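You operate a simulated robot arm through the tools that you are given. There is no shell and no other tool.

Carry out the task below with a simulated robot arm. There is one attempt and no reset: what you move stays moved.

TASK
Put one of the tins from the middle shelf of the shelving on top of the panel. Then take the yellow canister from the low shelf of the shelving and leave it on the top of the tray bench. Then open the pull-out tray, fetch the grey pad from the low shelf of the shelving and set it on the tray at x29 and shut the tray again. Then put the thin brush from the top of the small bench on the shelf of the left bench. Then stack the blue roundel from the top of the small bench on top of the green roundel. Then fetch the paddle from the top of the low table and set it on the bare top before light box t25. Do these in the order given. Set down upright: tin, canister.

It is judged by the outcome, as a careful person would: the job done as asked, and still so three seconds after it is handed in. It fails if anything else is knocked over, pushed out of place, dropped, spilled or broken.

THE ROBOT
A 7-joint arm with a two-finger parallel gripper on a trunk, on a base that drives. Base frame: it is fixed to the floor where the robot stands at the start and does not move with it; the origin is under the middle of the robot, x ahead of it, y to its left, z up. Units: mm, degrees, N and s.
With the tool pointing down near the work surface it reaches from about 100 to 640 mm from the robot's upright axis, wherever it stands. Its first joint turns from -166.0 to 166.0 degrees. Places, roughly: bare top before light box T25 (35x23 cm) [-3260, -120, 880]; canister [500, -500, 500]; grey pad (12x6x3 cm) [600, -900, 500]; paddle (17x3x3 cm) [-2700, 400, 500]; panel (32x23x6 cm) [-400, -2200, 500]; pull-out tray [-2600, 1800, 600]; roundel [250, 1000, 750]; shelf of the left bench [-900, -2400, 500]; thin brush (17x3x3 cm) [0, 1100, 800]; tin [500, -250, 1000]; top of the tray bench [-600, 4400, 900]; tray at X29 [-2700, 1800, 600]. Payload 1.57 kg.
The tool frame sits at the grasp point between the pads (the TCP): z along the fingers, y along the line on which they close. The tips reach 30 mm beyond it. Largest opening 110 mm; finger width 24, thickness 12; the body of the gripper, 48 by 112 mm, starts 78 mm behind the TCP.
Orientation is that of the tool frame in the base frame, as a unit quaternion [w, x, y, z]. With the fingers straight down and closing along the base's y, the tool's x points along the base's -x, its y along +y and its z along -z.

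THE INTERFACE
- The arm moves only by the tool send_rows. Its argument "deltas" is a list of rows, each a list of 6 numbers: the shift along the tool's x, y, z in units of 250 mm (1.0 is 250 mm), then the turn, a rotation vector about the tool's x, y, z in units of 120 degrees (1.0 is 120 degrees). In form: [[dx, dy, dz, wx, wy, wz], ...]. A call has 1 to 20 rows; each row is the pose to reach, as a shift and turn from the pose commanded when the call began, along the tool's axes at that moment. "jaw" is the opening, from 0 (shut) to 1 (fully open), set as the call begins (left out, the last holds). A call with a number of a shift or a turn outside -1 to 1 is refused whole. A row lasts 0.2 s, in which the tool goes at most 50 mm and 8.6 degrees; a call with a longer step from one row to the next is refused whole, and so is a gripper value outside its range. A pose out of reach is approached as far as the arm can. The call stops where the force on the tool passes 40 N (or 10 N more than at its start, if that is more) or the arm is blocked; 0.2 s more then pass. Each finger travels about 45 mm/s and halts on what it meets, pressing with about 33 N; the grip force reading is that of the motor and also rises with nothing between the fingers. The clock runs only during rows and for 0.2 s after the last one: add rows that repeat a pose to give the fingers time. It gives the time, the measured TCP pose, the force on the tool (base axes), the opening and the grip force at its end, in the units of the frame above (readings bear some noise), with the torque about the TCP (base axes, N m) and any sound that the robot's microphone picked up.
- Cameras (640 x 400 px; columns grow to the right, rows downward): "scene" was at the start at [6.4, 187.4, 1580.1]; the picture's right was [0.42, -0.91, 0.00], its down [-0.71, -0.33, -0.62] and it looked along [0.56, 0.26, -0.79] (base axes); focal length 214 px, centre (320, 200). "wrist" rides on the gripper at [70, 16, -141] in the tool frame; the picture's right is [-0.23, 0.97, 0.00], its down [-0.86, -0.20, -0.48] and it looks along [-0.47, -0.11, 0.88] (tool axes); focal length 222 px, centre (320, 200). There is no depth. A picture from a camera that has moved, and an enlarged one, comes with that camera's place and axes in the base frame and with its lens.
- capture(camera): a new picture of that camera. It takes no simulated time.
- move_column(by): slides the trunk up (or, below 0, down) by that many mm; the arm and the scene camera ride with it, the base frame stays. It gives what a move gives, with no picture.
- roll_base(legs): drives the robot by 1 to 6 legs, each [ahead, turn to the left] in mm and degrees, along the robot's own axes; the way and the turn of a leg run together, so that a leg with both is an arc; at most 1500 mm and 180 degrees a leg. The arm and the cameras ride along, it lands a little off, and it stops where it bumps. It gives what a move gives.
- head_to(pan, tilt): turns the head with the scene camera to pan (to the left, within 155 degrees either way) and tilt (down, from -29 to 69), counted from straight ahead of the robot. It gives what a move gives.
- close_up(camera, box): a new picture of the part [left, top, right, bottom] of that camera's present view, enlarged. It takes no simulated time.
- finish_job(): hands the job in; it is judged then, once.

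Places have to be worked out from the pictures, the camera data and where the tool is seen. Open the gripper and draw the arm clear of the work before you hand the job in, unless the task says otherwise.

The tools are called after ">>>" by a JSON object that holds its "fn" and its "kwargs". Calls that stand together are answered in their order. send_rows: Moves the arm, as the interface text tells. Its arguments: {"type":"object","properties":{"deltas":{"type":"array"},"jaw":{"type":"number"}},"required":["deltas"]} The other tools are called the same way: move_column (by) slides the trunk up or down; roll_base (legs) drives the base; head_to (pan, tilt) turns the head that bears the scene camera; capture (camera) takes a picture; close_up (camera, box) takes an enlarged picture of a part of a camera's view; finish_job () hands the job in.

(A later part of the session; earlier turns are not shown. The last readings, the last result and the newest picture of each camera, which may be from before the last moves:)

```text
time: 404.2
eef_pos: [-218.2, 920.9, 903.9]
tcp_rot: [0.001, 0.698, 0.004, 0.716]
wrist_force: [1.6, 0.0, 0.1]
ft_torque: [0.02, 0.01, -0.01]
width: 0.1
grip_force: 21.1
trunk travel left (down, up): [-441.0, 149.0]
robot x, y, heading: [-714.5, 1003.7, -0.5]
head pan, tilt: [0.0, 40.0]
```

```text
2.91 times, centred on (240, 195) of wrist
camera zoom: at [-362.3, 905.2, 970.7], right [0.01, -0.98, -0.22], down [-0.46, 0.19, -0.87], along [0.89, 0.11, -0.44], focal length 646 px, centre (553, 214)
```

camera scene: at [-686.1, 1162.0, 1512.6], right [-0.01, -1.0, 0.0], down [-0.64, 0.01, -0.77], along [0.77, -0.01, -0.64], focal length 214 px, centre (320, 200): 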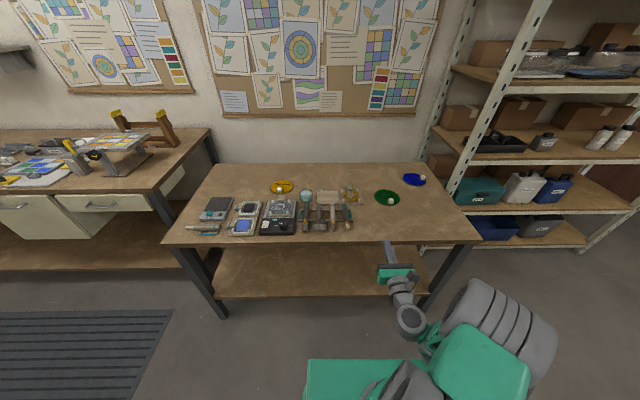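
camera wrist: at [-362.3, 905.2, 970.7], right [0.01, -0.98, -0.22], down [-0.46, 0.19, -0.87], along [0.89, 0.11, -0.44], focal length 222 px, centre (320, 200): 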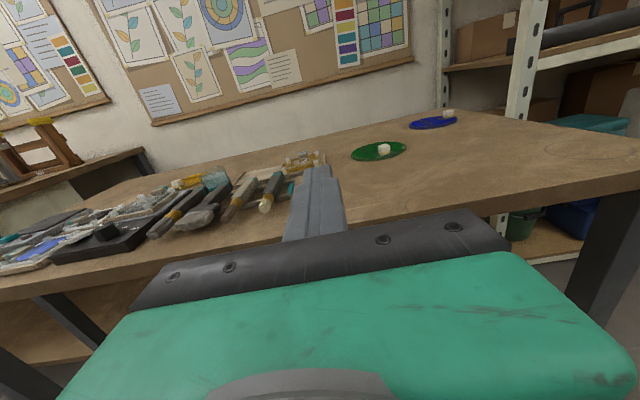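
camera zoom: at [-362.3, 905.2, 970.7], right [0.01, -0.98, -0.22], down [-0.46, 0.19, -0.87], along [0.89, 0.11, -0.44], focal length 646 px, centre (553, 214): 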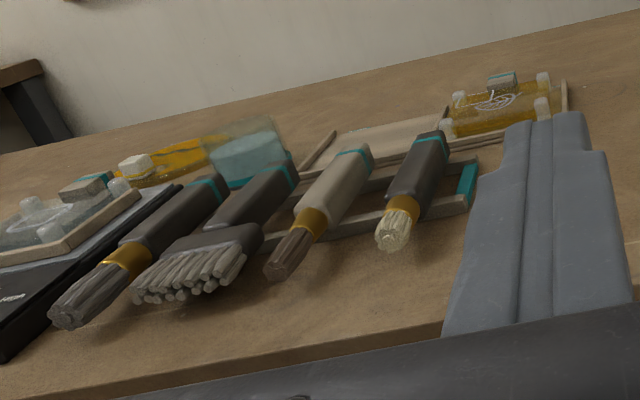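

The brushes lie on a rack; the thin one is the third (tan handle, thin dark tip): spans x −70…106 at y≈1094, z≈825. I shift the base 150 mm in +y so the brush is slightly right of centre.

>>> {"fn": "roll_base", "kwargs": {"legs": [[0, 90], [150, 0], [0, -90]]}}

>>> {"fn": "send_rows", "kwargs": {"deltas": [[0, 0, 0, 0, -0.06, 0], [0, 0, 0, 0, -0.12, 0], [0, 0, 0, 0, -0.18, 0], [0, 0, 0, 0, -0.24, 0], [0, 0, 0, 0, -0.29, 0], [0, 0, 0, 0, -0.29, 0]], "jaw": 0.55}}

>>> {"fn": "capture", "kwargs": {"camera": "wrist"}}

>>> {"fn": "capture", "kwargs": {"camera": "scene"}}

```text
time: 413.4
eef_pos: [-222.1, 1078.3, 905.3]
tcp_rot: [-0.004, 0.699, 0.009, 0.715]
wrist_force: [0.2, 0.1, 0.0]
ft_torque: [-0.03, 0.0, 0.0]
width: 0.0
grip_force: 21.3
trunk travel left (down, up): [-441.0, 149.0]
robot x, y, heading: [-716.5, 1153.4, 0.3]
head pan, tilt: [0.0, 40.0]
```

```text
time: 414.8
eef_pos: [-221.2, 1079.9, 904.9]
tcp_rot: [-0.001, 0.881, 0.01, 0.474]
wrist_force: [-0.6, -0.1, -0.1]
ft_torque: [-0.01, 0.01, 0.0]
width: 60.3
grip_force: 0.1
trunk travel left (down, up): [-441.0, 149.0]
robot x, y, heading: [-714.9, 1154.1, 0.5]
head pan, tilt: [0.0, 40.0]
```

```text
taken
camera wrist: at [-302.0, 1062.2, 1040.9], right [-0.11, -0.98, -0.18], down [-0.87, 0.18, -0.45], along [0.47, 0.11, -0.87], focal length 222 px, centre (320, 200)
```

wrist: 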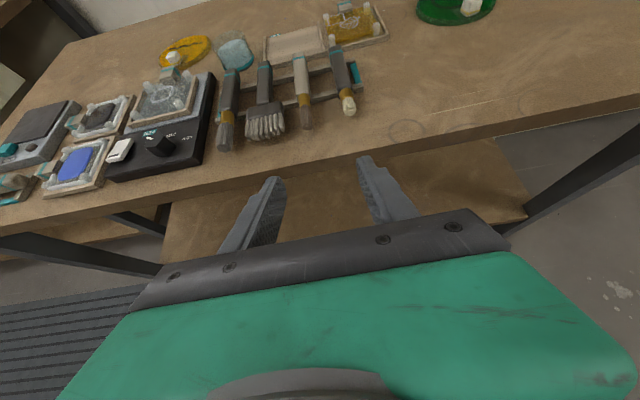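

```text
taken
camera scene: at [-693.5, 1311.3, 1512.6], right [0.01, -1.0, 0.0], down [-0.64, -0.01, -0.77], along [0.77, 0.01, -0.64], focal length 214 px, centre (320, 200)
```

scene: 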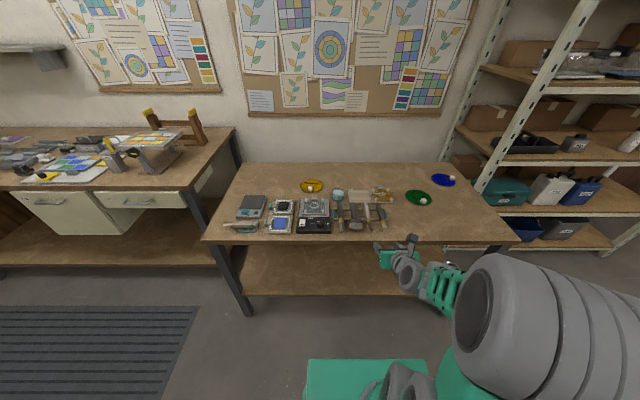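

Hand pitched 33° and brush confirmed at y≈1095. I shift 13 mm left, drive forward 258 mm, then view before descending.

>>> {"fn": "send_rows", "kwargs": {"deltas": [[0, -0.03, 0, 0, 0, 0], [0, -0.052, 0, 0, 0, 0], [0, -0.052, 0, 0, 0, 0]], "jaw": 0.45}}

>>> {"fn": "roll_base", "kwargs": {"legs": [[258, 0]]}}

>>> {"fn": "capture", "kwargs": {"camera": "wrist"}}

>>> {"fn": "close_up", "kwargs": {"camera": "wrist", "box": [220, 130, 420, 255]}}

>>> {"fn": "close_up", "kwargs": {"camera": "scene", "box": [280, 180, 480, 305]}}

```text
time: 415.6
eef_pos: [-222.9, 1091.4, 904.8]
tcp_rot: [-0.002, 0.88, 0.011, 0.475]
wrist_force: [-0.2, 0.5, -0.4]
ft_torque: [-0.02, 0.0, 0.01]
width: 49.3
grip_force: 0.1
trunk travel left (down, up): [-441.0, 149.0]
robot x, y, heading: [-715.1, 1153.0, 0.4]
head pan, tilt: [0.0, 40.0]
```

```text
time: 417.4
eef_pos: [33.4, 1091.5, 904.1]
tcp_rot: [-0.001, 0.88, 0.009, 0.474]
wrist_force: [0.1, -0.5, 0.1]
ft_torque: [-0.04, 0.02, 0.02]
width: 49.1
grip_force: 0.2
trunk travel left (down, up): [-441.0, 149.0]
robot x, y, heading: [-462.2, 1158.1, 0.3]
head pan, tilt: [0.0, 40.0]
```

```text
taken
camera wrist: at [-47.3, 1074.9, 1040.7], right [-0.11, -0.98, -0.18], down [-0.87, 0.18, -0.45], along [0.48, 0.11, -0.87], focal length 222 px, centre (320, 200)
```

wrist: 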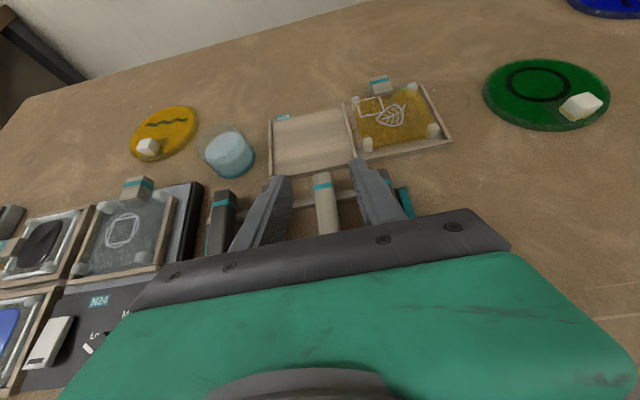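

```text
3.20 times, centred on (320, 192) of wrist
camera zoom: at [-47.3, 1074.9, 1040.7], right [-0.11, -0.98, -0.18], down [-0.87, 0.18, -0.45], along [0.48, 0.11, -0.87], focal length 711 px, centre (320, 224)
```

zoom: 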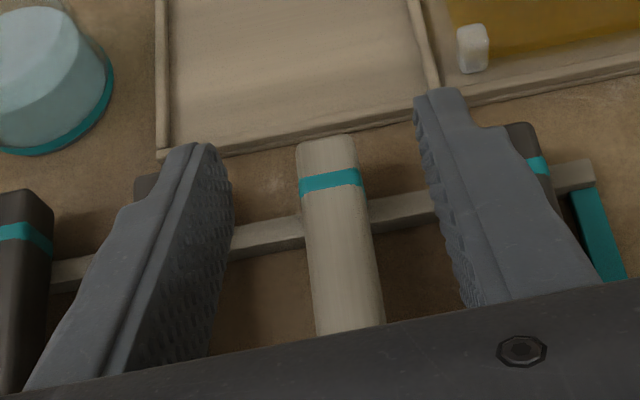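

```text
3.20 times, centred on (380, 242) of scene
camera zoom: at [-437.4, 1312.8, 1512.6], right [0.0, -1.0, 0.0], down [-0.64, 0.0, -0.77], along [0.77, 0.0, -0.64], focal length 686 px, centre (128, 64)
```

zoom: 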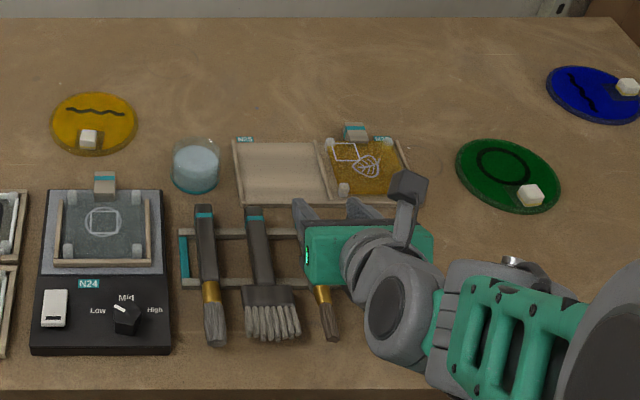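

Brush handle is centred between the fingers. I descend with the trunk.

>>> {"fn": "move_column", "kwargs": {"by": -50}}

>>> {"fn": "close_up", "kwargs": {"camera": "wrist", "box": [220, 130, 420, 255]}}

>>> {"fn": "move_column", "kwargs": {"by": -14}}

>>> {"fn": "close_up", "kwargs": {"camera": "wrist", "box": [220, 130, 420, 255]}}

```text
time: 418.4
eef_pos: [33.3, 1092.8, 855.0]
tcp_rot: [-0.001, 0.88, 0.009, 0.475]
wrist_force: [0.3, -0.3, 0.3]
ft_torque: [0.01, -0.01, 0.01]
width: 49.5
grip_force: 0.1
trunk travel left (down, up): [-391.0, 199.0]
robot x, y, heading: [-460.3, 1161.8, 0.3]
head pan, tilt: [0.0, 40.0]
```

```text
3.20 times, centred on (320, 192) of wrist
camera zoom: at [-47.3, 1074.9, 990.7], right [-0.11, -0.98, -0.18], down [-0.87, 0.18, -0.45], along [0.48, 0.11, -0.87], focal length 711 px, centre (320, 224)
```

zoom: 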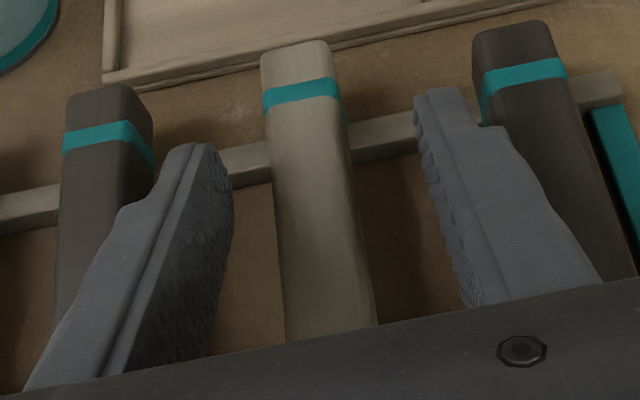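

```text
time: 419.0
eef_pos: [33.9, 1092.1, 841.1]
tcp_rot: [-0.001, 0.88, 0.01, 0.474]
wrist_force: [0.4, -0.1, 0.0]
ft_torque: [-0.02, 0.01, -0.01]
width: 49.2
grip_force: 0.1
trunk travel left (down, up): [-377.0, 213.0]
robot x, y, heading: [-459.0, 1159.8, 0.7]
head pan, tilt: [0.0, 40.0]
```

```text
3.20 times, centred on (320, 192) of wrist
camera zoom: at [-47.3, 1074.9, 976.7], right [-0.11, -0.98, -0.18], down [-0.87, 0.18, -0.45], along [0.48, 0.11, -0.87], focal length 711 px, centre (320, 224)
```

zoom: 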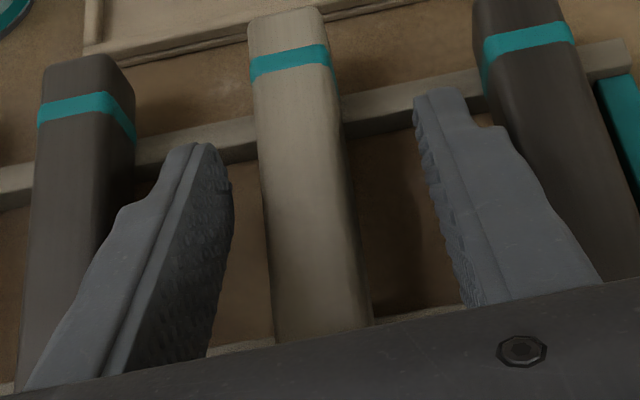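

Now I close on the handle and lift.

>>> {"fn": "send_rows", "kwargs": {"deltas": [[0, 0, 0, 0, 0, 0], [0, 0, 0, 0, 0, 0], [0, 0, 0, 0, 0, 0], [0, 0, 0, 0, 0, 0], [0, 0, 0, 0, 0, 0]], "jaw": 0}}

>>> {"fn": "move_column", "kwargs": {"by": 70}}

>>> {"fn": "capture", "kwargs": {"camera": "wrist"}}

>>> {"fn": "close_up", "kwargs": {"camera": "scene", "box": [280, 180, 480, 305]}}

```text
time: 420.2
eef_pos: [34.6, 1091.3, 841.3]
tcp_rot: [0.0, 0.88, 0.009, 0.475]
wrist_force: [0.1, 1.3, 1.6]
ft_torque: [0.04, -0.02, -0.04]
width: 21.2
grip_force: 32.3
trunk travel left (down, up): [-377.0, 213.0]
robot x, y, heading: [-460.0, 1157.4, 0.5]
head pan, tilt: [0.0, 40.0]
```

```text
time: 421.3
eef_pos: [33.2, 1094.3, 910.3]
tcp_rot: [-0.001, 0.88, 0.009, 0.475]
wrist_force: [-0.4, 0.1, 0.0]
ft_torque: [0.03, 0.04, 0.01]
width: 21.1
grip_force: 32.6
trunk travel left (down, up): [-447.0, 143.0]
robot x, y, heading: [-459.7, 1159.1, 0.3]
head pan, tilt: [0.0, 40.0]
```

```text
taken
camera wrist: at [-47.2, 1074.9, 1046.6], right [-0.11, -0.98, -0.18], down [-0.87, 0.18, -0.45], along [0.48, 0.11, -0.87], focal length 222 px, centre (320, 200)
```

wrist: 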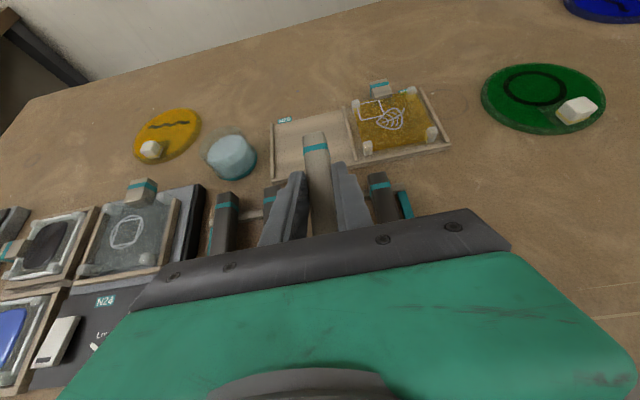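

```text
3.20 times, centred on (380, 242) of scene
camera zoom: at [-437.3, 1312.8, 1518.5], right [0.0, -1.0, 0.0], down [-0.64, 0.0, -0.77], along [0.77, 0.0, -0.64], focal length 686 px, centre (128, 64)
```

zoom: 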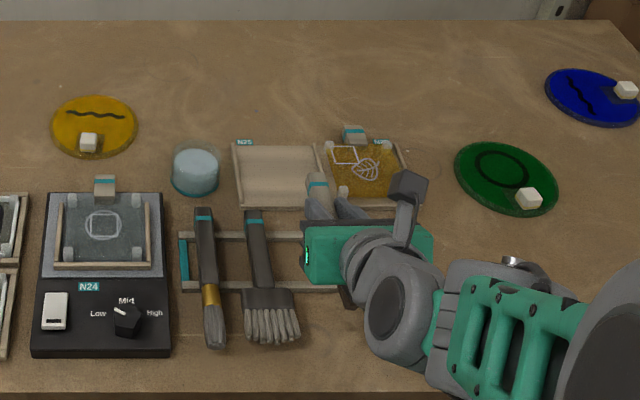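

Brush lifted cleanly, others undisturbed. I back away and drive around to the left bench.

>>> {"fn": "roll_base", "kwargs": {"legs": [[-250, 0], [0, -63], [560, 0], [0, -27.3]]}}

>>> {"fn": "roll_base", "kwargs": {"legs": [[1450, 0], [500, 0]]}}

>>> {"fn": "capture", "kwargs": {"camera": "scene"}}

>>> {"fn": "capture", "kwargs": {"camera": "wrist"}}

```text
time: 430.0
eef_pos: [-530.0, 172.4, 910.3]
tcp_rot: [0.337, 0.625, -0.619, 0.335]
wrist_force: [0.1, -0.2, -1.0]
ft_torque: [-0.01, -0.02, 0.02]
width: 21.0
grip_force: 33.6
trunk travel left (down, up): [-447.0, 143.0]
robot x, y, heading: [-462.2, 665.0, -90.2]
head pan, tilt: [0.0, 40.0]
```

```text
time: 439.7
eef_pos: [-565.8, -1757.5, 910.1]
tcp_rot: [-0.339, -0.62, 0.624, -0.332]
wrist_force: [0.0, 0.0, -1.9]
ft_torque: [-0.03, 0.0, 0.03]
width: 21.2
grip_force: 32.8
trunk travel left (down, up): [-447.0, 143.0]
robot x, y, heading: [-486.4, -1264.3, -91.6]
head pan, tilt: [0.0, 40.0]
```

```text
taken
camera scene: at [-334.7, -1293.8, 1518.6], right [-1.0, 0.02, 0.0], down [0.01, 0.64, -0.77], along [-0.02, -0.77, -0.64], focal length 214 px, centre (320, 200)
```

scene: 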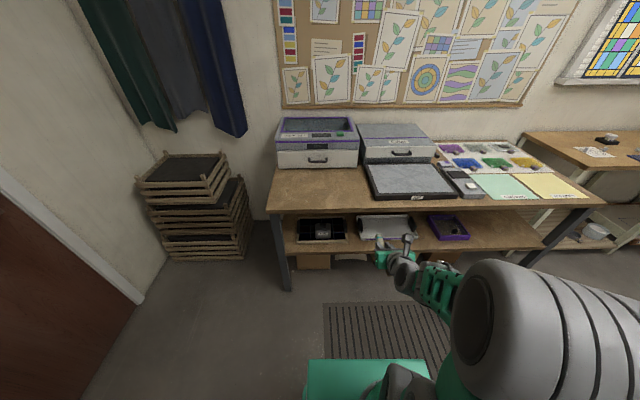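

```text
taken
camera wrist: at [-581.0, -1677.7, 1046.6], right [-0.97, 0.14, -0.18], down [0.21, 0.87, -0.45], along [0.1, -0.48, -0.87], focal length 222 px, centre (320, 200)
```

wrist: 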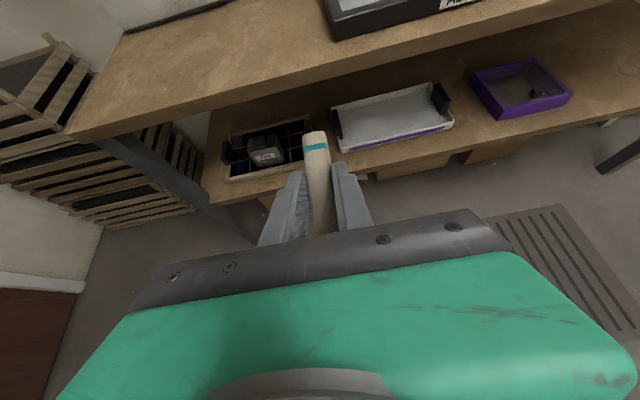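

The shelf is free right of the purple tray (x≈−1300…−1680). I move over to x≈−1375 facing that part.

>>> {"fn": "roll_base", "kwargs": {"legs": [[0, -88.4], [890, 0], [0, 90]]}}

>>> {"fn": "move_column", "kwargs": {"by": -280}}

>>> {"fn": "capture", "kwargs": {"camera": "scene"}}

>>> {"fn": "capture", "kwargs": {"camera": "wrist"}}

```text
time: 451.9
eef_pos: [-1411.0, -1789.4, 910.9]
tcp_rot: [0.326, 0.644, -0.599, 0.345]
wrist_force: [0.4, -0.3, -1.1]
ft_torque: [0.02, -0.02, 0.03]
width: 21.1
grip_force: 33.1
trunk travel left (down, up): [-447.0, 143.0]
robot x, y, heading: [-1373.5, -1293.1, -86.9]
head pan, tilt: [0.0, 40.0]
```

```text
time: 454.8
eef_pos: [-1409.5, -1789.7, 631.6]
tcp_rot: [0.326, 0.645, -0.599, 0.345]
wrist_force: [0.5, -0.4, -1.1]
ft_torque: [0.0, 0.0, -0.01]
width: 21.0
grip_force: 32.7
trunk travel left (down, up): [-167.0, 423.0]
robot x, y, heading: [-1372.6, -1293.1, -86.7]
head pan, tilt: [0.0, 40.0]
```

```text
taken
camera scene: at [-1216.4, -1309.6, 1238.6], right [-1.0, -0.06, 0.0], down [-0.04, 0.64, -0.77], along [0.04, -0.76, -0.64], focal length 214 px, centre (320, 200)
```

scene: 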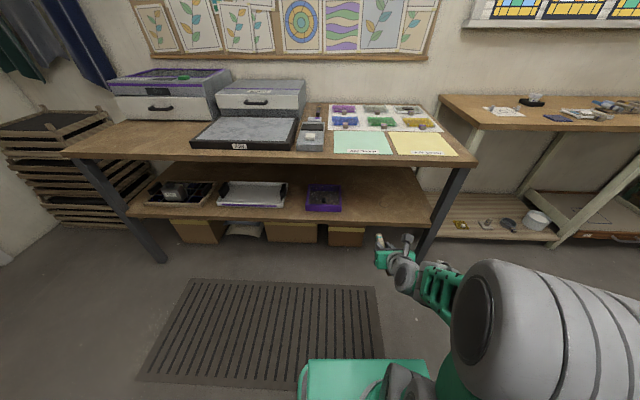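

```text
taken
camera wrist: at [-1432.0, -1711.5, 766.7], right [-0.98, 0.06, -0.18], down [0.14, 0.88, -0.45], along [0.13, -0.47, -0.87], focal length 222 px, centre (320, 200)
```

wrist: 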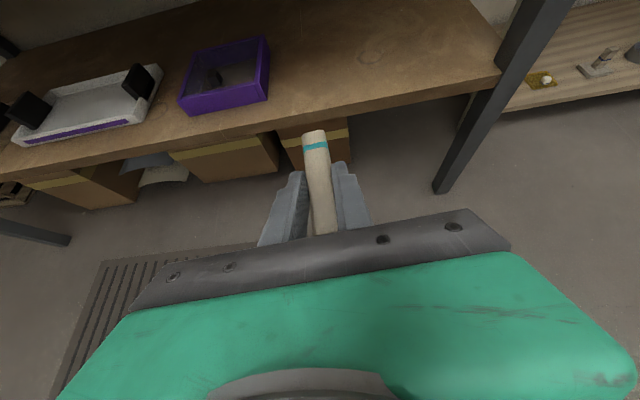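

Shelf front edge y≈−2048, z≈482; free stretch confirmed. I shift right 45 mm, lower to z≈540, and drive in 405 mm.

>>> {"fn": "send_rows", "kwargs": {"deltas": [[0, 0.09, 0, 0, 0, 0], [0, 0.18, 0, 0, 0, 0], [0, 0.18, 0, 0, 0, 0]]}}

>>> {"fn": "move_column", "kwargs": {"by": -90}}

>>> {"fn": "roll_base", "kwargs": {"legs": [[405, 0]]}}

>>> {"fn": "capture", "kwargs": {"camera": "wrist"}}

>>> {"fn": "capture", "kwargs": {"camera": "scene"}}

```text
time: 455.6
eef_pos: [-1456.7, -1792.8, 630.3]
tcp_rot: [0.327, 0.644, -0.599, 0.345]
wrist_force: [0.6, -0.3, -1.6]
ft_torque: [-0.01, -0.01, 0.01]
width: 20.8
grip_force: 33.3
trunk travel left (down, up): [-167.0, 423.0]
robot x, y, heading: [-1370.5, -1294.1, -86.5]
head pan, tilt: [0.0, 40.0]
```

```text
time: 456.8
eef_pos: [-1455.8, -1793.0, 541.6]
tcp_rot: [0.326, 0.645, -0.599, 0.345]
wrist_force: [0.2, -0.8, -1.8]
ft_torque: [0.0, 0.01, -0.01]
width: 20.9
grip_force: 33.1
trunk travel left (down, up): [-77.0, 513.0]
robot x, y, heading: [-1369.6, -1292.5, -86.8]
head pan, tilt: [0.0, 40.0]
```

```text
time: 459.3
eef_pos: [-1431.2, -2193.9, 541.3]
tcp_rot: [0.326, 0.645, -0.599, 0.345]
wrist_force: [0.2, 0.8, -1.4]
ft_torque: [0.04, -0.02, 0.01]
width: 21.1
grip_force: 33.1
trunk travel left (down, up): [-77.0, 513.0]
robot x, y, heading: [-1345.9, -1696.3, -86.6]
head pan, tilt: [0.0, 40.0]
```

```text
taken
camera wrist: at [-1453.8, -2115.7, 677.3], right [-0.98, 0.06, -0.18], down [0.14, 0.88, -0.45], along [0.14, -0.47, -0.87], focal length 222 px, centre (320, 200)
```

wrist: 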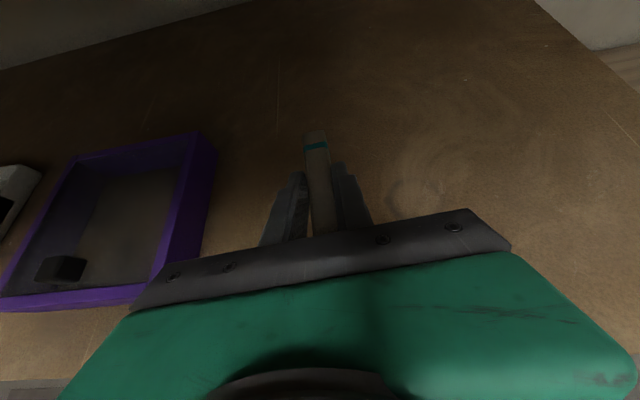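

```text
taken
camera scene: at [-1193.8, -1710.1, 1148.6], right [-1.0, -0.06, 0.0], down [-0.04, 0.64, -0.77], along [0.04, -0.76, -0.64], focal length 214 px, centre (320, 200)
```

scene: 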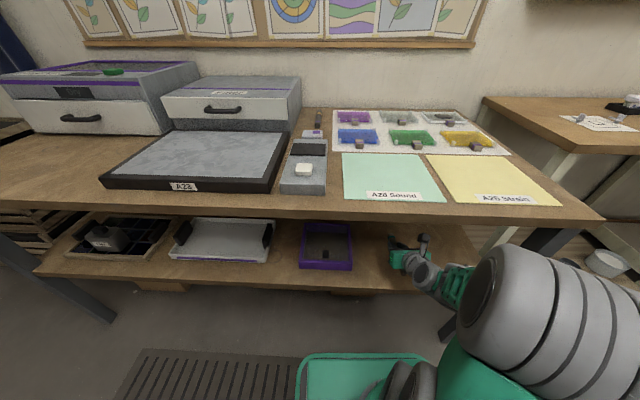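

Clear space on the shelf around. I descend 26 mm by trunk, then small steps to contact.

>>> {"fn": "move_column", "kwargs": {"by": -26}}

>>> {"fn": "move_column", "kwargs": {"by": -4}}

>>> {"fn": "move_column", "kwargs": {"by": -4}}

```text
time: 460.0
eef_pos: [-1432.9, -2192.8, 515.6]
tcp_rot: [0.326, 0.644, -0.599, 0.345]
wrist_force: [-1.0, 0.5, -1.1]
ft_torque: [0.02, 0.0, 0.02]
width: 21.1
grip_force: 33.4
trunk travel left (down, up): [-51.0, 539.0]
robot x, y, heading: [-1349.1, -1693.5, -86.6]
head pan, tilt: [0.0, 40.0]
```

```text
time: 460.6
eef_pos: [-1433.3, -2193.6, 511.4]
tcp_rot: [0.326, 0.645, -0.599, 0.346]
wrist_force: [0.2, -0.5, -0.4]
ft_torque: [0.02, 0.03, 0.0]
width: 20.8
grip_force: 33.1
trunk travel left (down, up): [-47.0, 543.0]
robot x, y, heading: [-1350.3, -1698.1, -86.7]
head pan, tilt: [0.0, 40.0]
```

```text
time: 461.1
eef_pos: [-1432.9, -2194.1, 506.9]
tcp_rot: [0.326, 0.645, -0.598, 0.346]
wrist_force: [0.7, 0.5, -1.6]
ft_torque: [0.02, -0.02, -0.01]
width: 21.2
grip_force: 32.6
trunk travel left (down, up): [-43.0, 547.0]
robot x, y, heading: [-1347.9, -1695.6, -86.8]
head pan, tilt: [0.0, 40.0]
```

>>> {"fn": "move_column", "kwargs": {"by": -3}}

>>> {"fn": "move_column", "kwargs": {"by": -3}}

>>> {"fn": "close_up", "kwargs": {"camera": "wrist", "box": [220, 110, 420, 235]}}

```text
time: 461.6
eef_pos: [-1431.8, -2194.6, 505.0]
tcp_rot: [0.326, 0.645, -0.599, 0.345]
wrist_force: [-0.1, -0.4, -1.1]
ft_torque: [0.01, -0.03, 0.02]
width: 21.1
grip_force: 33.3
trunk travel left (down, up): [-40.0, 550.0]
robot x, y, heading: [-1349.7, -1693.2, -86.5]
head pan, tilt: [0.0, 40.0]
```

```text
time: 462.1
eef_pos: [-1431.3, -2194.2, 502.4]
tcp_rot: [0.326, 0.645, -0.599, 0.345]
wrist_force: [0.0, 0.0, -0.7]
ft_torque: [0.02, -0.02, 0.01]
width: 21.0
grip_force: 33.1
trunk travel left (down, up): [-37.0, 553.0]
robot x, y, heading: [-1348.8, -1696.0, -86.5]
head pan, tilt: [0.0, 40.0]
```

```text
3.20 times, centred on (320, 172) of wrist
camera zoom: at [-1453.8, -2115.7, 637.3], right [-0.98, 0.06, -0.18], down [0.14, 0.88, -0.45], along [0.14, -0.47, -0.87], focal length 711 px, centre (320, 288)
```

zoom: 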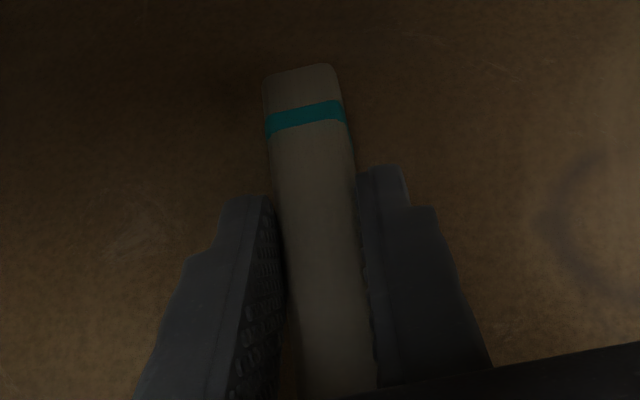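

>>> {"fn": "move_column", "kwargs": {"by": -4}}

>>> {"fn": "move_column", "kwargs": {"by": -4}}

>>> {"fn": "move_column", "kwargs": {"by": -4}}

```text
time: 462.7
eef_pos: [-1431.8, -2193.6, 497.3]
tcp_rot: [0.326, 0.645, -0.599, 0.346]
wrist_force: [-0.4, -0.6, -0.5]
ft_torque: [0.0, 0.0, -0.04]
width: 20.9
grip_force: 33.4
trunk travel left (down, up): [-33.0, 557.0]
robot x, y, heading: [-1353.7, -1696.6, -86.5]
head pan, tilt: [0.0, 40.0]
```

```text
time: 463.2
eef_pos: [-1432.8, -2194.1, 493.3]
tcp_rot: [0.326, 0.645, -0.599, 0.345]
wrist_force: [-0.1, -0.4, -1.2]
ft_torque: [0.04, -0.03, 0.01]
width: 21.1
grip_force: 32.6
trunk travel left (down, up): [-29.0, 561.0]
robot x, y, heading: [-1347.1, -1698.5, -86.7]
head pan, tilt: [0.0, 40.0]
```

```text
time: 463.7
eef_pos: [-1431.8, -2193.6, 490.9]
tcp_rot: [0.328, 0.644, -0.599, 0.346]
wrist_force: [1.0, 1.6, 9.6]
ft_torque: [0.44, -0.07, -0.04]
width: 20.7
grip_force: 32.9
trunk travel left (down, up): [-25.0, 565.0]
robot x, y, heading: [-1350.1, -1694.7, -86.6]
head pan, tilt: [0.0, 40.0]
```

Contact: the brush touches the shelf. I open the jaws moderately and rise.

>>> {"fn": "send_rows", "kwargs": {"deltas": [[0, 0, 0, 0, 0, 0], [0, 0, 0, 0, 0, 0], [0, 0, 0, 0, 0, 0]], "jaw": 0.45}}

>>> {"fn": "move_column", "kwargs": {"by": 55}}

>>> {"fn": "close_up", "kwargs": {"camera": "wrist", "box": [160, 60, 480, 260]}}

>>> {"fn": "roll_base", "kwargs": {"legs": [[-420, 0]]}}

>>> {"fn": "capture", "kwargs": {"camera": "scene"}}

>>> {"fn": "capture", "kwargs": {"camera": "wrist"}}

```text
time: 464.5
eef_pos: [-1432.2, -2193.8, 489.0]
tcp_rot: [0.325, 0.645, -0.599, 0.346]
wrist_force: [-0.1, 0.1, -1.3]
ft_torque: [-0.02, -0.05, 0.03]
width: 49.5
grip_force: 0.1
trunk travel left (down, up): [-25.0, 565.0]
robot x, y, heading: [-1348.0, -1694.8, -86.8]
head pan, tilt: [0.0, 40.0]
```

```text
time: 465.5
eef_pos: [-1431.9, -2193.7, 544.0]
tcp_rot: [0.326, 0.644, -0.599, 0.346]
wrist_force: [1.1, 0.0, -0.3]
ft_torque: [0.02, 0.01, 0.03]
width: 49.7
grip_force: 0.1
trunk travel left (down, up): [-80.0, 510.0]
robot x, y, heading: [-1350.3, -1694.4, -86.4]
head pan, tilt: [0.0, 40.0]
```

```text
2.00 times, centred on (320, 160) of wrist
camera zoom: at [-1453.8, -2115.6, 680.3], right [-0.98, 0.06, -0.18], down [0.14, 0.88, -0.45], along [0.14, -0.47, -0.87], focal length 444 px, centre (320, 280)
```

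zoom: 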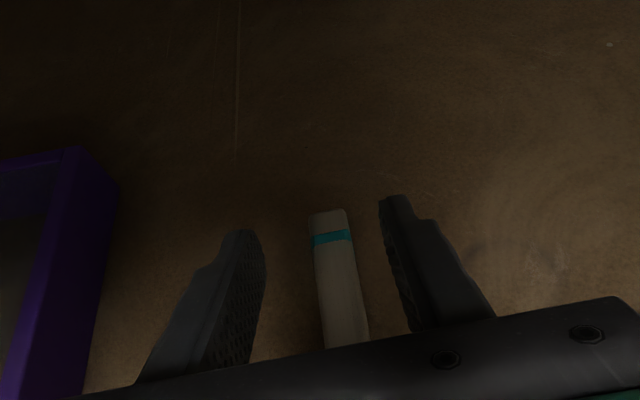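

```text
time: 468.1
eef_pos: [-1454.0, -1772.3, 544.3]
tcp_rot: [0.325, 0.647, -0.597, 0.346]
wrist_force: [-0.2, 0.0, -0.4]
ft_torque: [0.01, -0.02, 0.02]
width: 49.3
grip_force: 0.1
trunk travel left (down, up): [-80.0, 510.0]
robot x, y, heading: [-1376.2, -1272.9, -86.2]
head pan, tilt: [0.0, 40.0]
```

```text
taken
camera scene: at [-1219.7, -1286.4, 1151.6], right [-1.0, -0.07, 0.0], down [-0.04, 0.64, -0.77], along [0.05, -0.76, -0.64], focal length 214 px, centre (320, 200)
```

scene: 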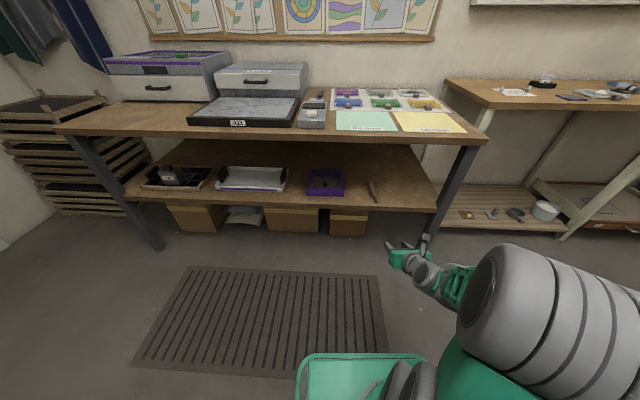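

```text
taken
camera wrist: at [-1476.2, -1694.4, 680.3], right [-0.98, 0.05, -0.18], down [0.13, 0.88, -0.45], along [0.14, -0.47, -0.87], focal length 222 px, centre (320, 200)
```

wrist: 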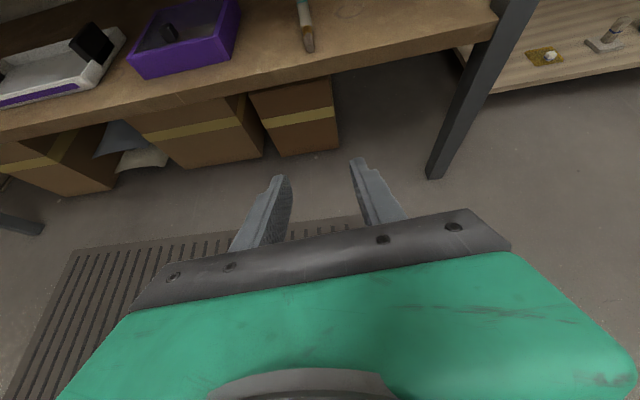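

>>> {"fn": "close_up", "kwargs": {"camera": "scene", "box": [120, 140, 460, 260]}}

```text
1.88 times, centred on (290, 200) of scene
camera zoom: at [-1219.7, -1286.4, 1151.6], right [-1.0, -0.07, 0.0], down [-0.04, 0.64, -0.77], along [0.05, -0.76, -0.64], focal length 404 px, centre (376, 200)
```

zoom: 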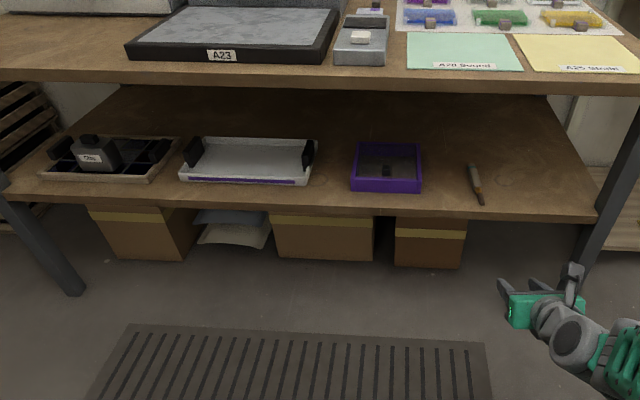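

Brush is on the left bench's shelf; tin still fine. Next: the roundels. I raise the trunk and drive around toward the right end of the small bench, where the blue roundel is reachable.

>>> {"fn": "move_column", "kwargs": {"by": 440}}

>>> {"fn": "roll_base", "kwargs": {"legs": [[0, 86.5], [1170, 0], [0, 90], [570, 0]]}}

>>> {"fn": "capture", "kwargs": {"camera": "scene"}}

```text
refused: 440 is not a number from -400 to 400
```

```text
time: 484.4
eef_pos: [-87.0, -223.8, 543.7]
tcp_rot: [-0.335, 0.618, 0.627, 0.335]
wrist_force: [0.1, -0.9, 0.6]
ft_torque: [0.01, 0.01, -0.01]
width: 49.5
grip_force: 0.0
trunk travel left (down, up): [-80.0, 510.0]
robot x, y, heading: [-199.0, -718.4, 89.9]
head pan, tilt: [0.0, 40.0]
```

```text
taken
camera scene: at [-357.2, -691.7, 1151.6], right [1.0, 0.0, 0.0], down [0.0, -0.64, -0.77], along [0.0, 0.77, -0.64], focal length 214 px, centre (320, 200)
```

scene: 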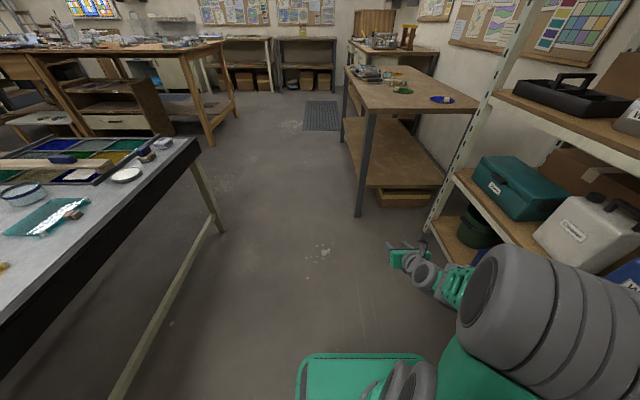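

The trunk limit per call is 400 mm; I raise 400 now, then approach the bench's end in steps.

>>> {"fn": "move_column", "kwargs": {"by": 400}}

>>> {"fn": "roll_base", "kwargs": {"legs": [[0, -10.6], [720, 0], [0, 10.6]]}}

>>> {"fn": "head_to", "kwargs": {"pan": -20, "tilt": 40}}

>>> {"fn": "capture", "kwargs": {"camera": "scene"}}

>>> {"fn": "capture", "kwargs": {"camera": "wrist"}}

```text
time: 488.2
eef_pos: [-86.4, -225.9, 944.3]
tcp_rot: [-0.336, 0.618, 0.627, 0.336]
wrist_force: [-0.1, 0.3, -1.0]
ft_torque: [-0.03, 0.03, -0.02]
width: 49.3
grip_force: 0.1
trunk travel left (down, up): [-480.0, 110.0]
robot x, y, heading: [-201.0, -720.1, 90.2]
head pan, tilt: [0.0, 40.0]
```

```text
time: 493.6
eef_pos: [41.1, 495.6, 944.8]
tcp_rot: [-0.338, 0.615, 0.63, 0.335]
wrist_force: [0.2, 0.0, 0.2]
ft_torque: [-0.01, -0.01, -0.01]
width: 49.3
grip_force: 0.1
trunk travel left (down, up): [-480.0, 110.0]
robot x, y, heading: [-64.5, 5.5, 90.5]
head pan, tilt: [0.0, 40.0]
```

```text
time: 494.5
eef_pos: [40.9, 495.6, 944.7]
tcp_rot: [-0.337, 0.615, 0.629, 0.335]
wrist_force: [-0.1, -0.7, 0.1]
ft_torque: [-0.02, 0.02, -0.04]
width: 49.2
grip_force: 0.0
trunk travel left (down, up): [-480.0, 110.0]
robot x, y, heading: [-66.8, 2.7, 90.5]
head pan, tilt: [-20.0, 40.0]
```

```text
taken
camera scene: at [-195.3, 21.9, 1551.6], right [0.94, -0.33, 0.0], down [-0.21, -0.61, -0.77], along [0.26, 0.72, -0.64], focal length 214 px, centre (320, 200)
```

scene: 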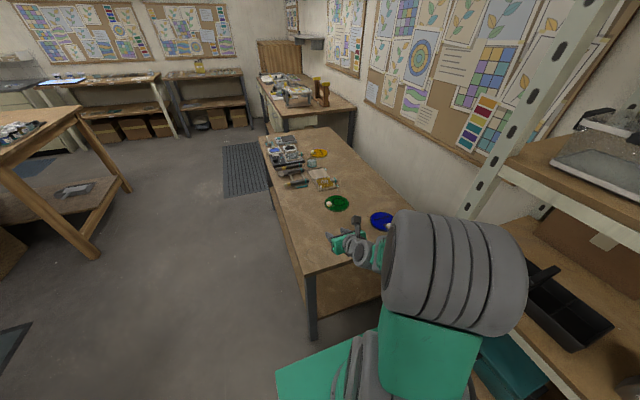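

```text
taken
camera wrist: at [57.4, 416.5, 1080.3], right [0.98, -0.11, -0.18], down [-0.18, -0.87, -0.45], along [-0.11, 0.48, -0.87], focal length 222 px, centre (320, 200)
```

wrist: 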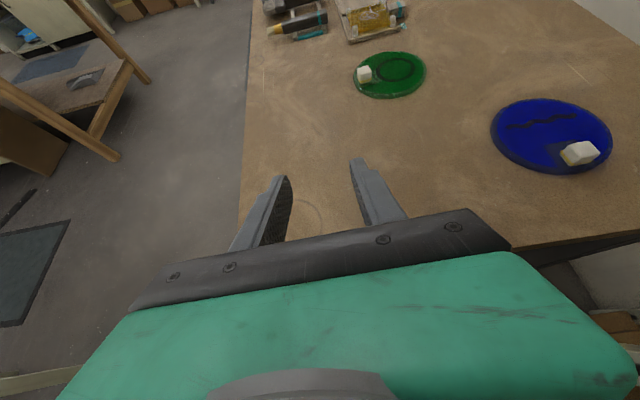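

Great wrist view of both roundels. I zoom to measure disc and knob positions.

>>> {"fn": "close_up", "kwargs": {"camera": "wrist", "box": [460, 80, 640, 190]}}

>>> {"fn": "close_up", "kwargs": {"camera": "wrist", "box": [320, 30, 480, 130]}}

>>> {"fn": "close_up", "kwargs": {"camera": "scene", "box": [310, 180, 430, 255]}}

```text
3.56 times, centred on (550, 135) of wrist
camera zoom: at [57.4, 416.5, 1080.3], right [0.98, -0.11, -0.18], down [-0.18, -0.87, -0.45], along [-0.11, 0.48, -0.87], focal length 790 px, centre (-498, 431)
```

zoom: 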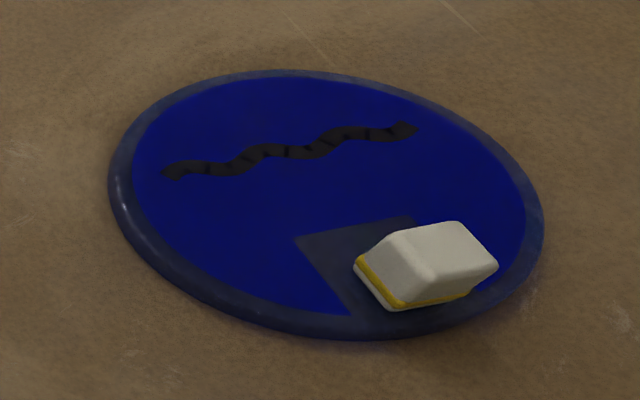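

```text
4.00 times, centred on (400, 80) of wrist
camera zoom: at [57.4, 416.5, 1080.3], right [0.98, -0.11, -0.18], down [-0.18, -0.87, -0.45], along [-0.11, 0.48, -0.87], focal length 888 px, centre (0, 680)
```

zoom: 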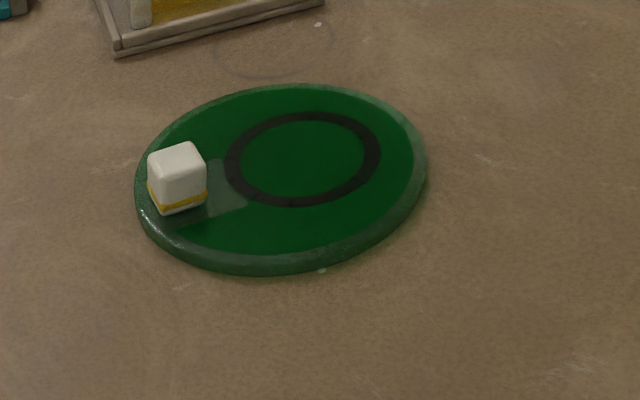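

```text
5.33 times, centred on (370, 218) of scene
camera zoom: at [-195.3, 21.9, 1551.6], right [0.94, -0.33, 0.0], down [-0.21, -0.61, -0.77], along [0.26, 0.72, -0.64], focal length 1144 px, centre (53, 107)
```

zoom: 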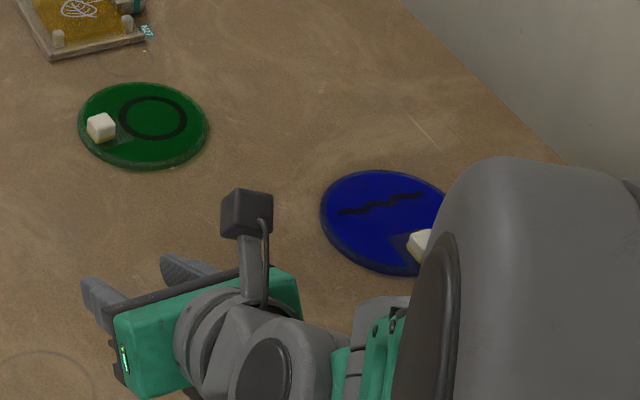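

Measured: green disc centre (182,804) with its knob on the −x side; blue centre (340,602), Ø≈124, knob (348,560) aligned with the axes. I need to know how far the arm reaches forward with a pitched hand, so I turn toward free space and test.

>>> {"fn": "roll_base", "kwargs": {"legs": [[0, 90]]}}

>>> {"fn": "move_column", "kwargs": {"by": 105}}

>>> {"fn": "send_rows", "kwargs": {"deltas": [[-0.11, 0, 0.16, 0, -0.02, 0], [-0.22, 0, 0.3, 0, -0.04, 0], [-0.33, 0, 0.42, 0, -0.06, 0], [-0.42, 0, 0.54, 0, -0.08, 0], [-0.5, 0, 0.66, 0, -0.1, 0], [-0.54, 0, 0.8, 0, -0.1, 0], [-0.54, 0, 0.9, 0, -0.1, 0], [-0.54, 0, 1.0, 0, -0.1, 0], [-0.54, 0, 1.0, 0, -0.1, 0]]}}

```text
time: 498.7
eef_pos: [-563.4, 107.1, 943.9]
tcp_rot: [-0.474, -0.015, 0.88, -0.004]
wrist_force: [-0.6, -0.7, -0.2]
ft_torque: [0.01, 0.02, 0.01]
width: 49.4
grip_force: 0.0
trunk travel left (down, up): [-480.0, 110.0]
robot x, y, heading: [-67.4, 5.1, -179.2]
head pan, tilt: [-20.0, 40.0]
```

```text
time: 500.1
eef_pos: [-561.9, 108.3, 1049.9]
tcp_rot: [-0.474, -0.013, 0.88, -0.003]
wrist_force: [-0.4, -1.1, -0.4]
ft_torque: [0.0, -0.04, -0.05]
width: 49.3
grip_force: 0.1
trunk travel left (down, up): [-585.0, 5.0]
robot x, y, heading: [-67.3, 4.1, -178.9]
head pan, tilt: [-20.0, 40.0]
```

```text
time: 502.1
eef_pos: [-699.2, 103.4, 798.1]
tcp_rot: [-0.38, -0.014, 0.925, -0.002]
wrist_force: [0.0, -0.7, 0.2]
ft_torque: [-0.03, -0.02, -0.06]
width: 49.4
grip_force: 0.0
trunk travel left (down, up): [-585.0, 5.0]
robot x, y, heading: [-68.9, 4.6, -178.8]
head pan, tilt: [-20.0, 40.0]
```

Reached r≈638 at z 798 with 45° pitch without trouble. I test 80 mm farther.

>>> {"fn": "send_rows", "kwargs": {"deltas": [[0.08, 0, 0.03, 0, 0, 0], [0.16, 0, 0.07, 0, 0, 0], [0.24, 0, 0.1, 0, 0, 0], [0.32, 0, 0.14, 0, 0, 0], [0.34, 0, 0.16, 0, 0, 0], [0.34, 0, 0.16, 0, 0, 0]]}}

```text
time: 503.5
eef_pos: [-786.8, 102.5, 831.3]
tcp_rot: [-0.38, -0.014, 0.925, -0.002]
wrist_force: [0.7, -0.4, -0.6]
ft_torque: [0.03, 0.03, 0.01]
width: 49.5
grip_force: 0.0
trunk travel left (down, up): [-585.0, 5.0]
robot x, y, heading: [-66.7, -0.5, -179.1]
head pan, tilt: [-20.0, 40.0]
```

The arm reaches r≈720 at this height, so I can take the knob from the bench's left side with the hand pointing +x. I retract and raise the arm, then drive to (−370, 660) facing the bench.

>>> {"fn": "send_rows", "kwargs": {"deltas": [[-0.04, 0, -0.16, 0, 0, 0], [-0.09, 0, -0.32, 0, 0, 0], [-0.14, 0, -0.48, 0, 0, 0], [-0.19, 0, -0.64, 0, 0, 0], [-0.235, 0, -0.8, 0, 0, 0], [-0.282, 0, -0.962, 0, 0, 0], [-0.282, 0, -0.962, 0, 0, 0]]}}

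>>> {"fn": "roll_base", "kwargs": {"legs": [[420, 0], [0, -90], [650, 0], [0, -90]]}}

>>> {"fn": "head_to", "kwargs": {"pan": 0, "tilt": 40}}

>>> {"fn": "capture", "kwargs": {"camera": "scene"}}

>>> {"fn": "capture", "kwargs": {"camera": "wrist"}}

```text
time: 505.1
eef_pos: [-568.9, 107.5, 952.6]
tcp_rot: [-0.38, -0.015, 0.925, -0.002]
wrist_force: [-1.1, 0.9, 1.2]
ft_torque: [0.01, -0.01, 0.0]
width: 49.7
grip_force: 0.2
trunk travel left (down, up): [-585.0, 5.0]
robot x, y, heading: [-65.9, 1.4, -179.1]
head pan, tilt: [-20.0, 40.0]
```

```text
time: 518.5
eef_pos: [-9.1, 544.2, 952.6]
tcp_rot: [-0.006, 0.924, 0.023, 0.381]
wrist_force: [-0.5, -0.4, -0.1]
ft_torque: [0.03, 0.04, -0.01]
width: 49.4
grip_force: 0.0
trunk travel left (down, up): [-585.0, 5.0]
robot x, y, heading: [-511.8, 638.8, 2.1]
head pan, tilt: [-20.0, 40.0]
```

```text
time: 519.3
eef_pos: [-8.9, 544.1, 951.2]
tcp_rot: [-0.005, 0.925, 0.022, 0.38]
wrist_force: [0.6, 0.6, 0.1]
ft_torque: [0.01, 0.02, 0.03]
width: 49.4
grip_force: 0.0
trunk travel left (down, up): [-585.0, 5.0]
robot x, y, heading: [-511.1, 639.5, 2.0]
head pan, tilt: [0.0, 40.0]
```

```text
taken
camera scene: at [-493.7, 796.2, 1656.6], right [0.03, -1.0, 0.0], down [-0.64, -0.02, -0.77], along [0.77, 0.03, -0.64], focal length 214 px, centre (320, 200)
```

scene: 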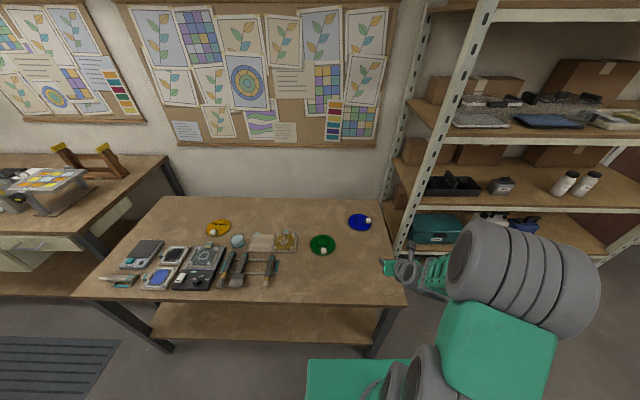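

```text
taken
camera wrist: at [-58.3, 525.6, 1101.4], right [-0.12, -0.98, -0.15], down [-0.95, 0.15, -0.26], along [0.28, 0.12, -0.95], focal length 222 px, centre (320, 200)
```

wrist: 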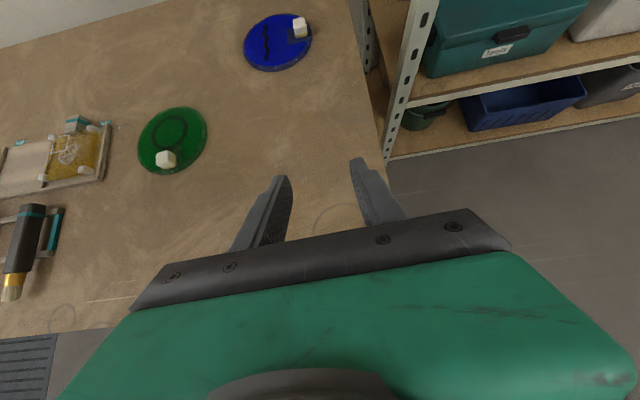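

I drive forward 140 mm and extend the arm toward the blue knob at a safe height, then look.

>>> {"fn": "roll_base", "kwargs": {"legs": [[140, 0]]}}

>>> {"fn": "send_rows", "kwargs": {"deltas": [[0.07, -0.01, 0.15, -0.004, 0, 0], [0.14, -0.02, 0.3, -0.008, 0, 0], [0.2, -0.03, 0.44, -0.012, 0, 0], [0.25, -0.035, 0.58, -0.017, 0, 0], [0.27, -0.04, 0.7, -0.017, 0, 0], [0.27, -0.04, 0.7, -0.017, 0, 0]]}}

>>> {"fn": "capture", "kwargs": {"camera": "wrist"}}

>>> {"fn": "capture", "kwargs": {"camera": "scene"}}

```text
time: 520.6
eef_pos: [132.6, 548.6, 951.8]
tcp_rot: [-0.005, 0.925, 0.023, 0.38]
wrist_force: [0.1, 0.5, 0.5]
ft_torque: [0.04, 0.0, -0.02]
width: 49.4
grip_force: 0.1
trunk travel left (down, up): [-585.0, 5.0]
robot x, y, heading: [-371.6, 643.2, 1.9]
head pan, tilt: [0.0, 40.0]
```

```text
time: 522.0
eef_pos: [302.4, 566.8, 873.5]
tcp_rot: [0.01, 0.925, 0.016, 0.38]
wrist_force: [-0.7, -0.6, 0.0]
ft_torque: [-0.01, 0.01, -0.04]
width: 49.2
grip_force: 0.0
trunk travel left (down, up): [-585.0, 5.0]
robot x, y, heading: [-372.6, 643.3, 2.2]
head pan, tilt: [0.0, 40.0]
```

```text
taken
camera wrist: at [252.3, 553.5, 1023.9], right [-0.14, -0.98, -0.13], down [-0.95, 0.17, -0.27], along [0.28, 0.08, -0.95], focal length 222 px, centre (320, 200)
```

wrist: 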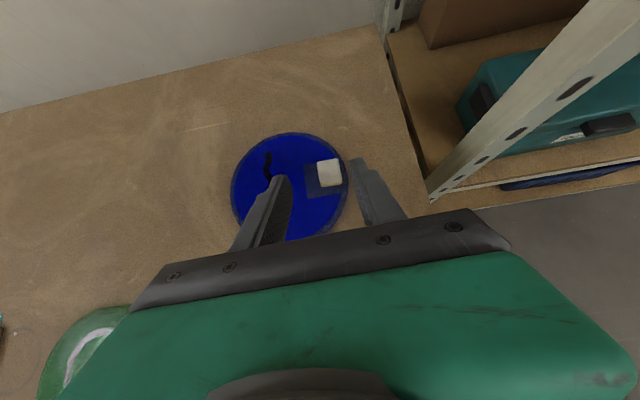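

```text
taken
camera scene: at [-353.5, 801.2, 1656.6], right [0.04, -1.0, 0.0], down [-0.64, -0.02, -0.77], along [0.77, 0.03, -0.64], focal length 214 px, centre (320, 200)
```

scene: 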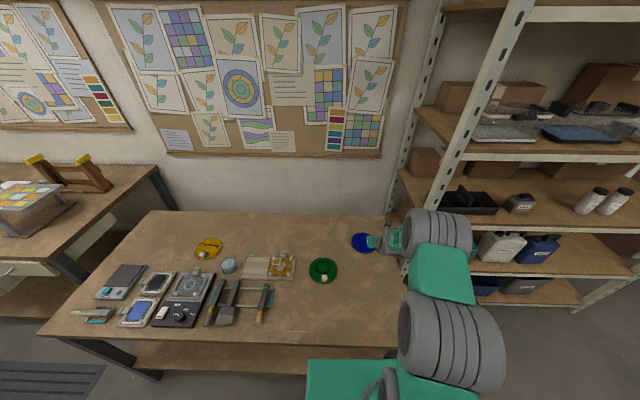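

>>> {"fn": "close_up", "kwargs": {"camera": "wrist", "box": [220, 120, 420, 245]}}

```text
3.20 times, centred on (320, 182) of wrist
camera zoom: at [252.3, 553.5, 1023.9], right [-0.14, -0.98, -0.13], down [-0.95, 0.17, -0.27], along [0.28, 0.08, -0.95], focal length 711 px, centre (320, 256)
```

zoom: 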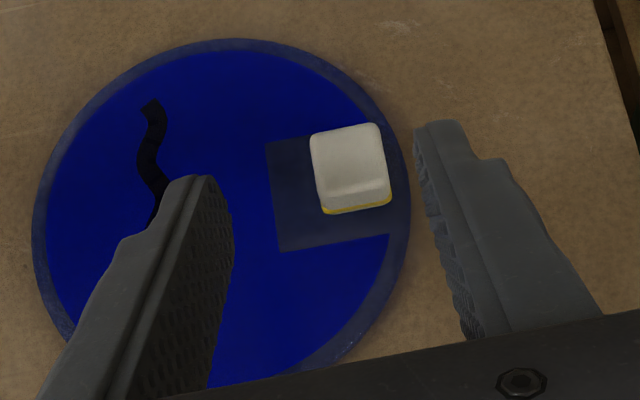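

Knob centre ≈(339,557), 22 mm, aligned with the axes. I align laterally and descend to z≈845.

>>> {"fn": "send_rows", "kwargs": {"deltas": [[0.02, 0.02, 0.03, 0, 0, 0], [0.04, 0.04, 0.06, 0, 0, 0], [0.0, 0.04, 0.1, 0, 0, 0], [-0.027, 0.04, 0.134, 0, 0, 0], [-0.027, 0.04, 0.134, 0, 0, 0]]}}

>>> {"fn": "close_up", "kwargs": {"camera": "wrist", "box": [220, 120, 420, 245]}}

```text
time: 523.2
eef_pos: [322.8, 555.3, 846.7]
tcp_rot: [0.011, 0.925, 0.017, 0.381]
wrist_force: [0.8, -0.1, -0.1]
ft_torque: [0.0, -0.01, 0.01]
width: 49.2
grip_force: 0.0
trunk travel left (down, up): [-585.0, 5.0]
robot x, y, heading: [-372.5, 642.9, 2.0]
head pan, tilt: [0.0, 40.0]
```

```text
3.20 times, centred on (320, 182) of wrist
camera zoom: at [271.7, 543.7, 996.6], right [-0.14, -0.98, -0.13], down [-0.95, 0.17, -0.27], along [0.28, 0.08, -0.95], focal length 711 px, centre (320, 256)
```

zoom: 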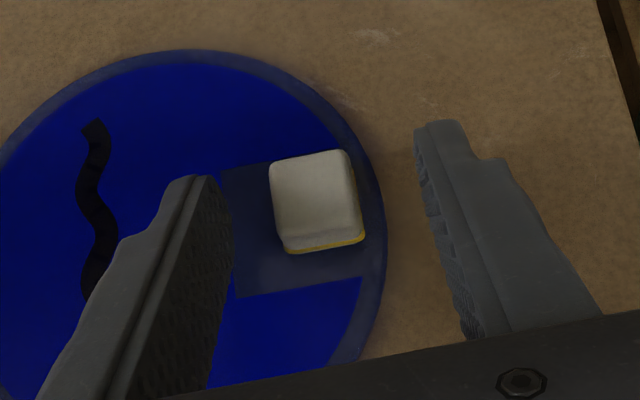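

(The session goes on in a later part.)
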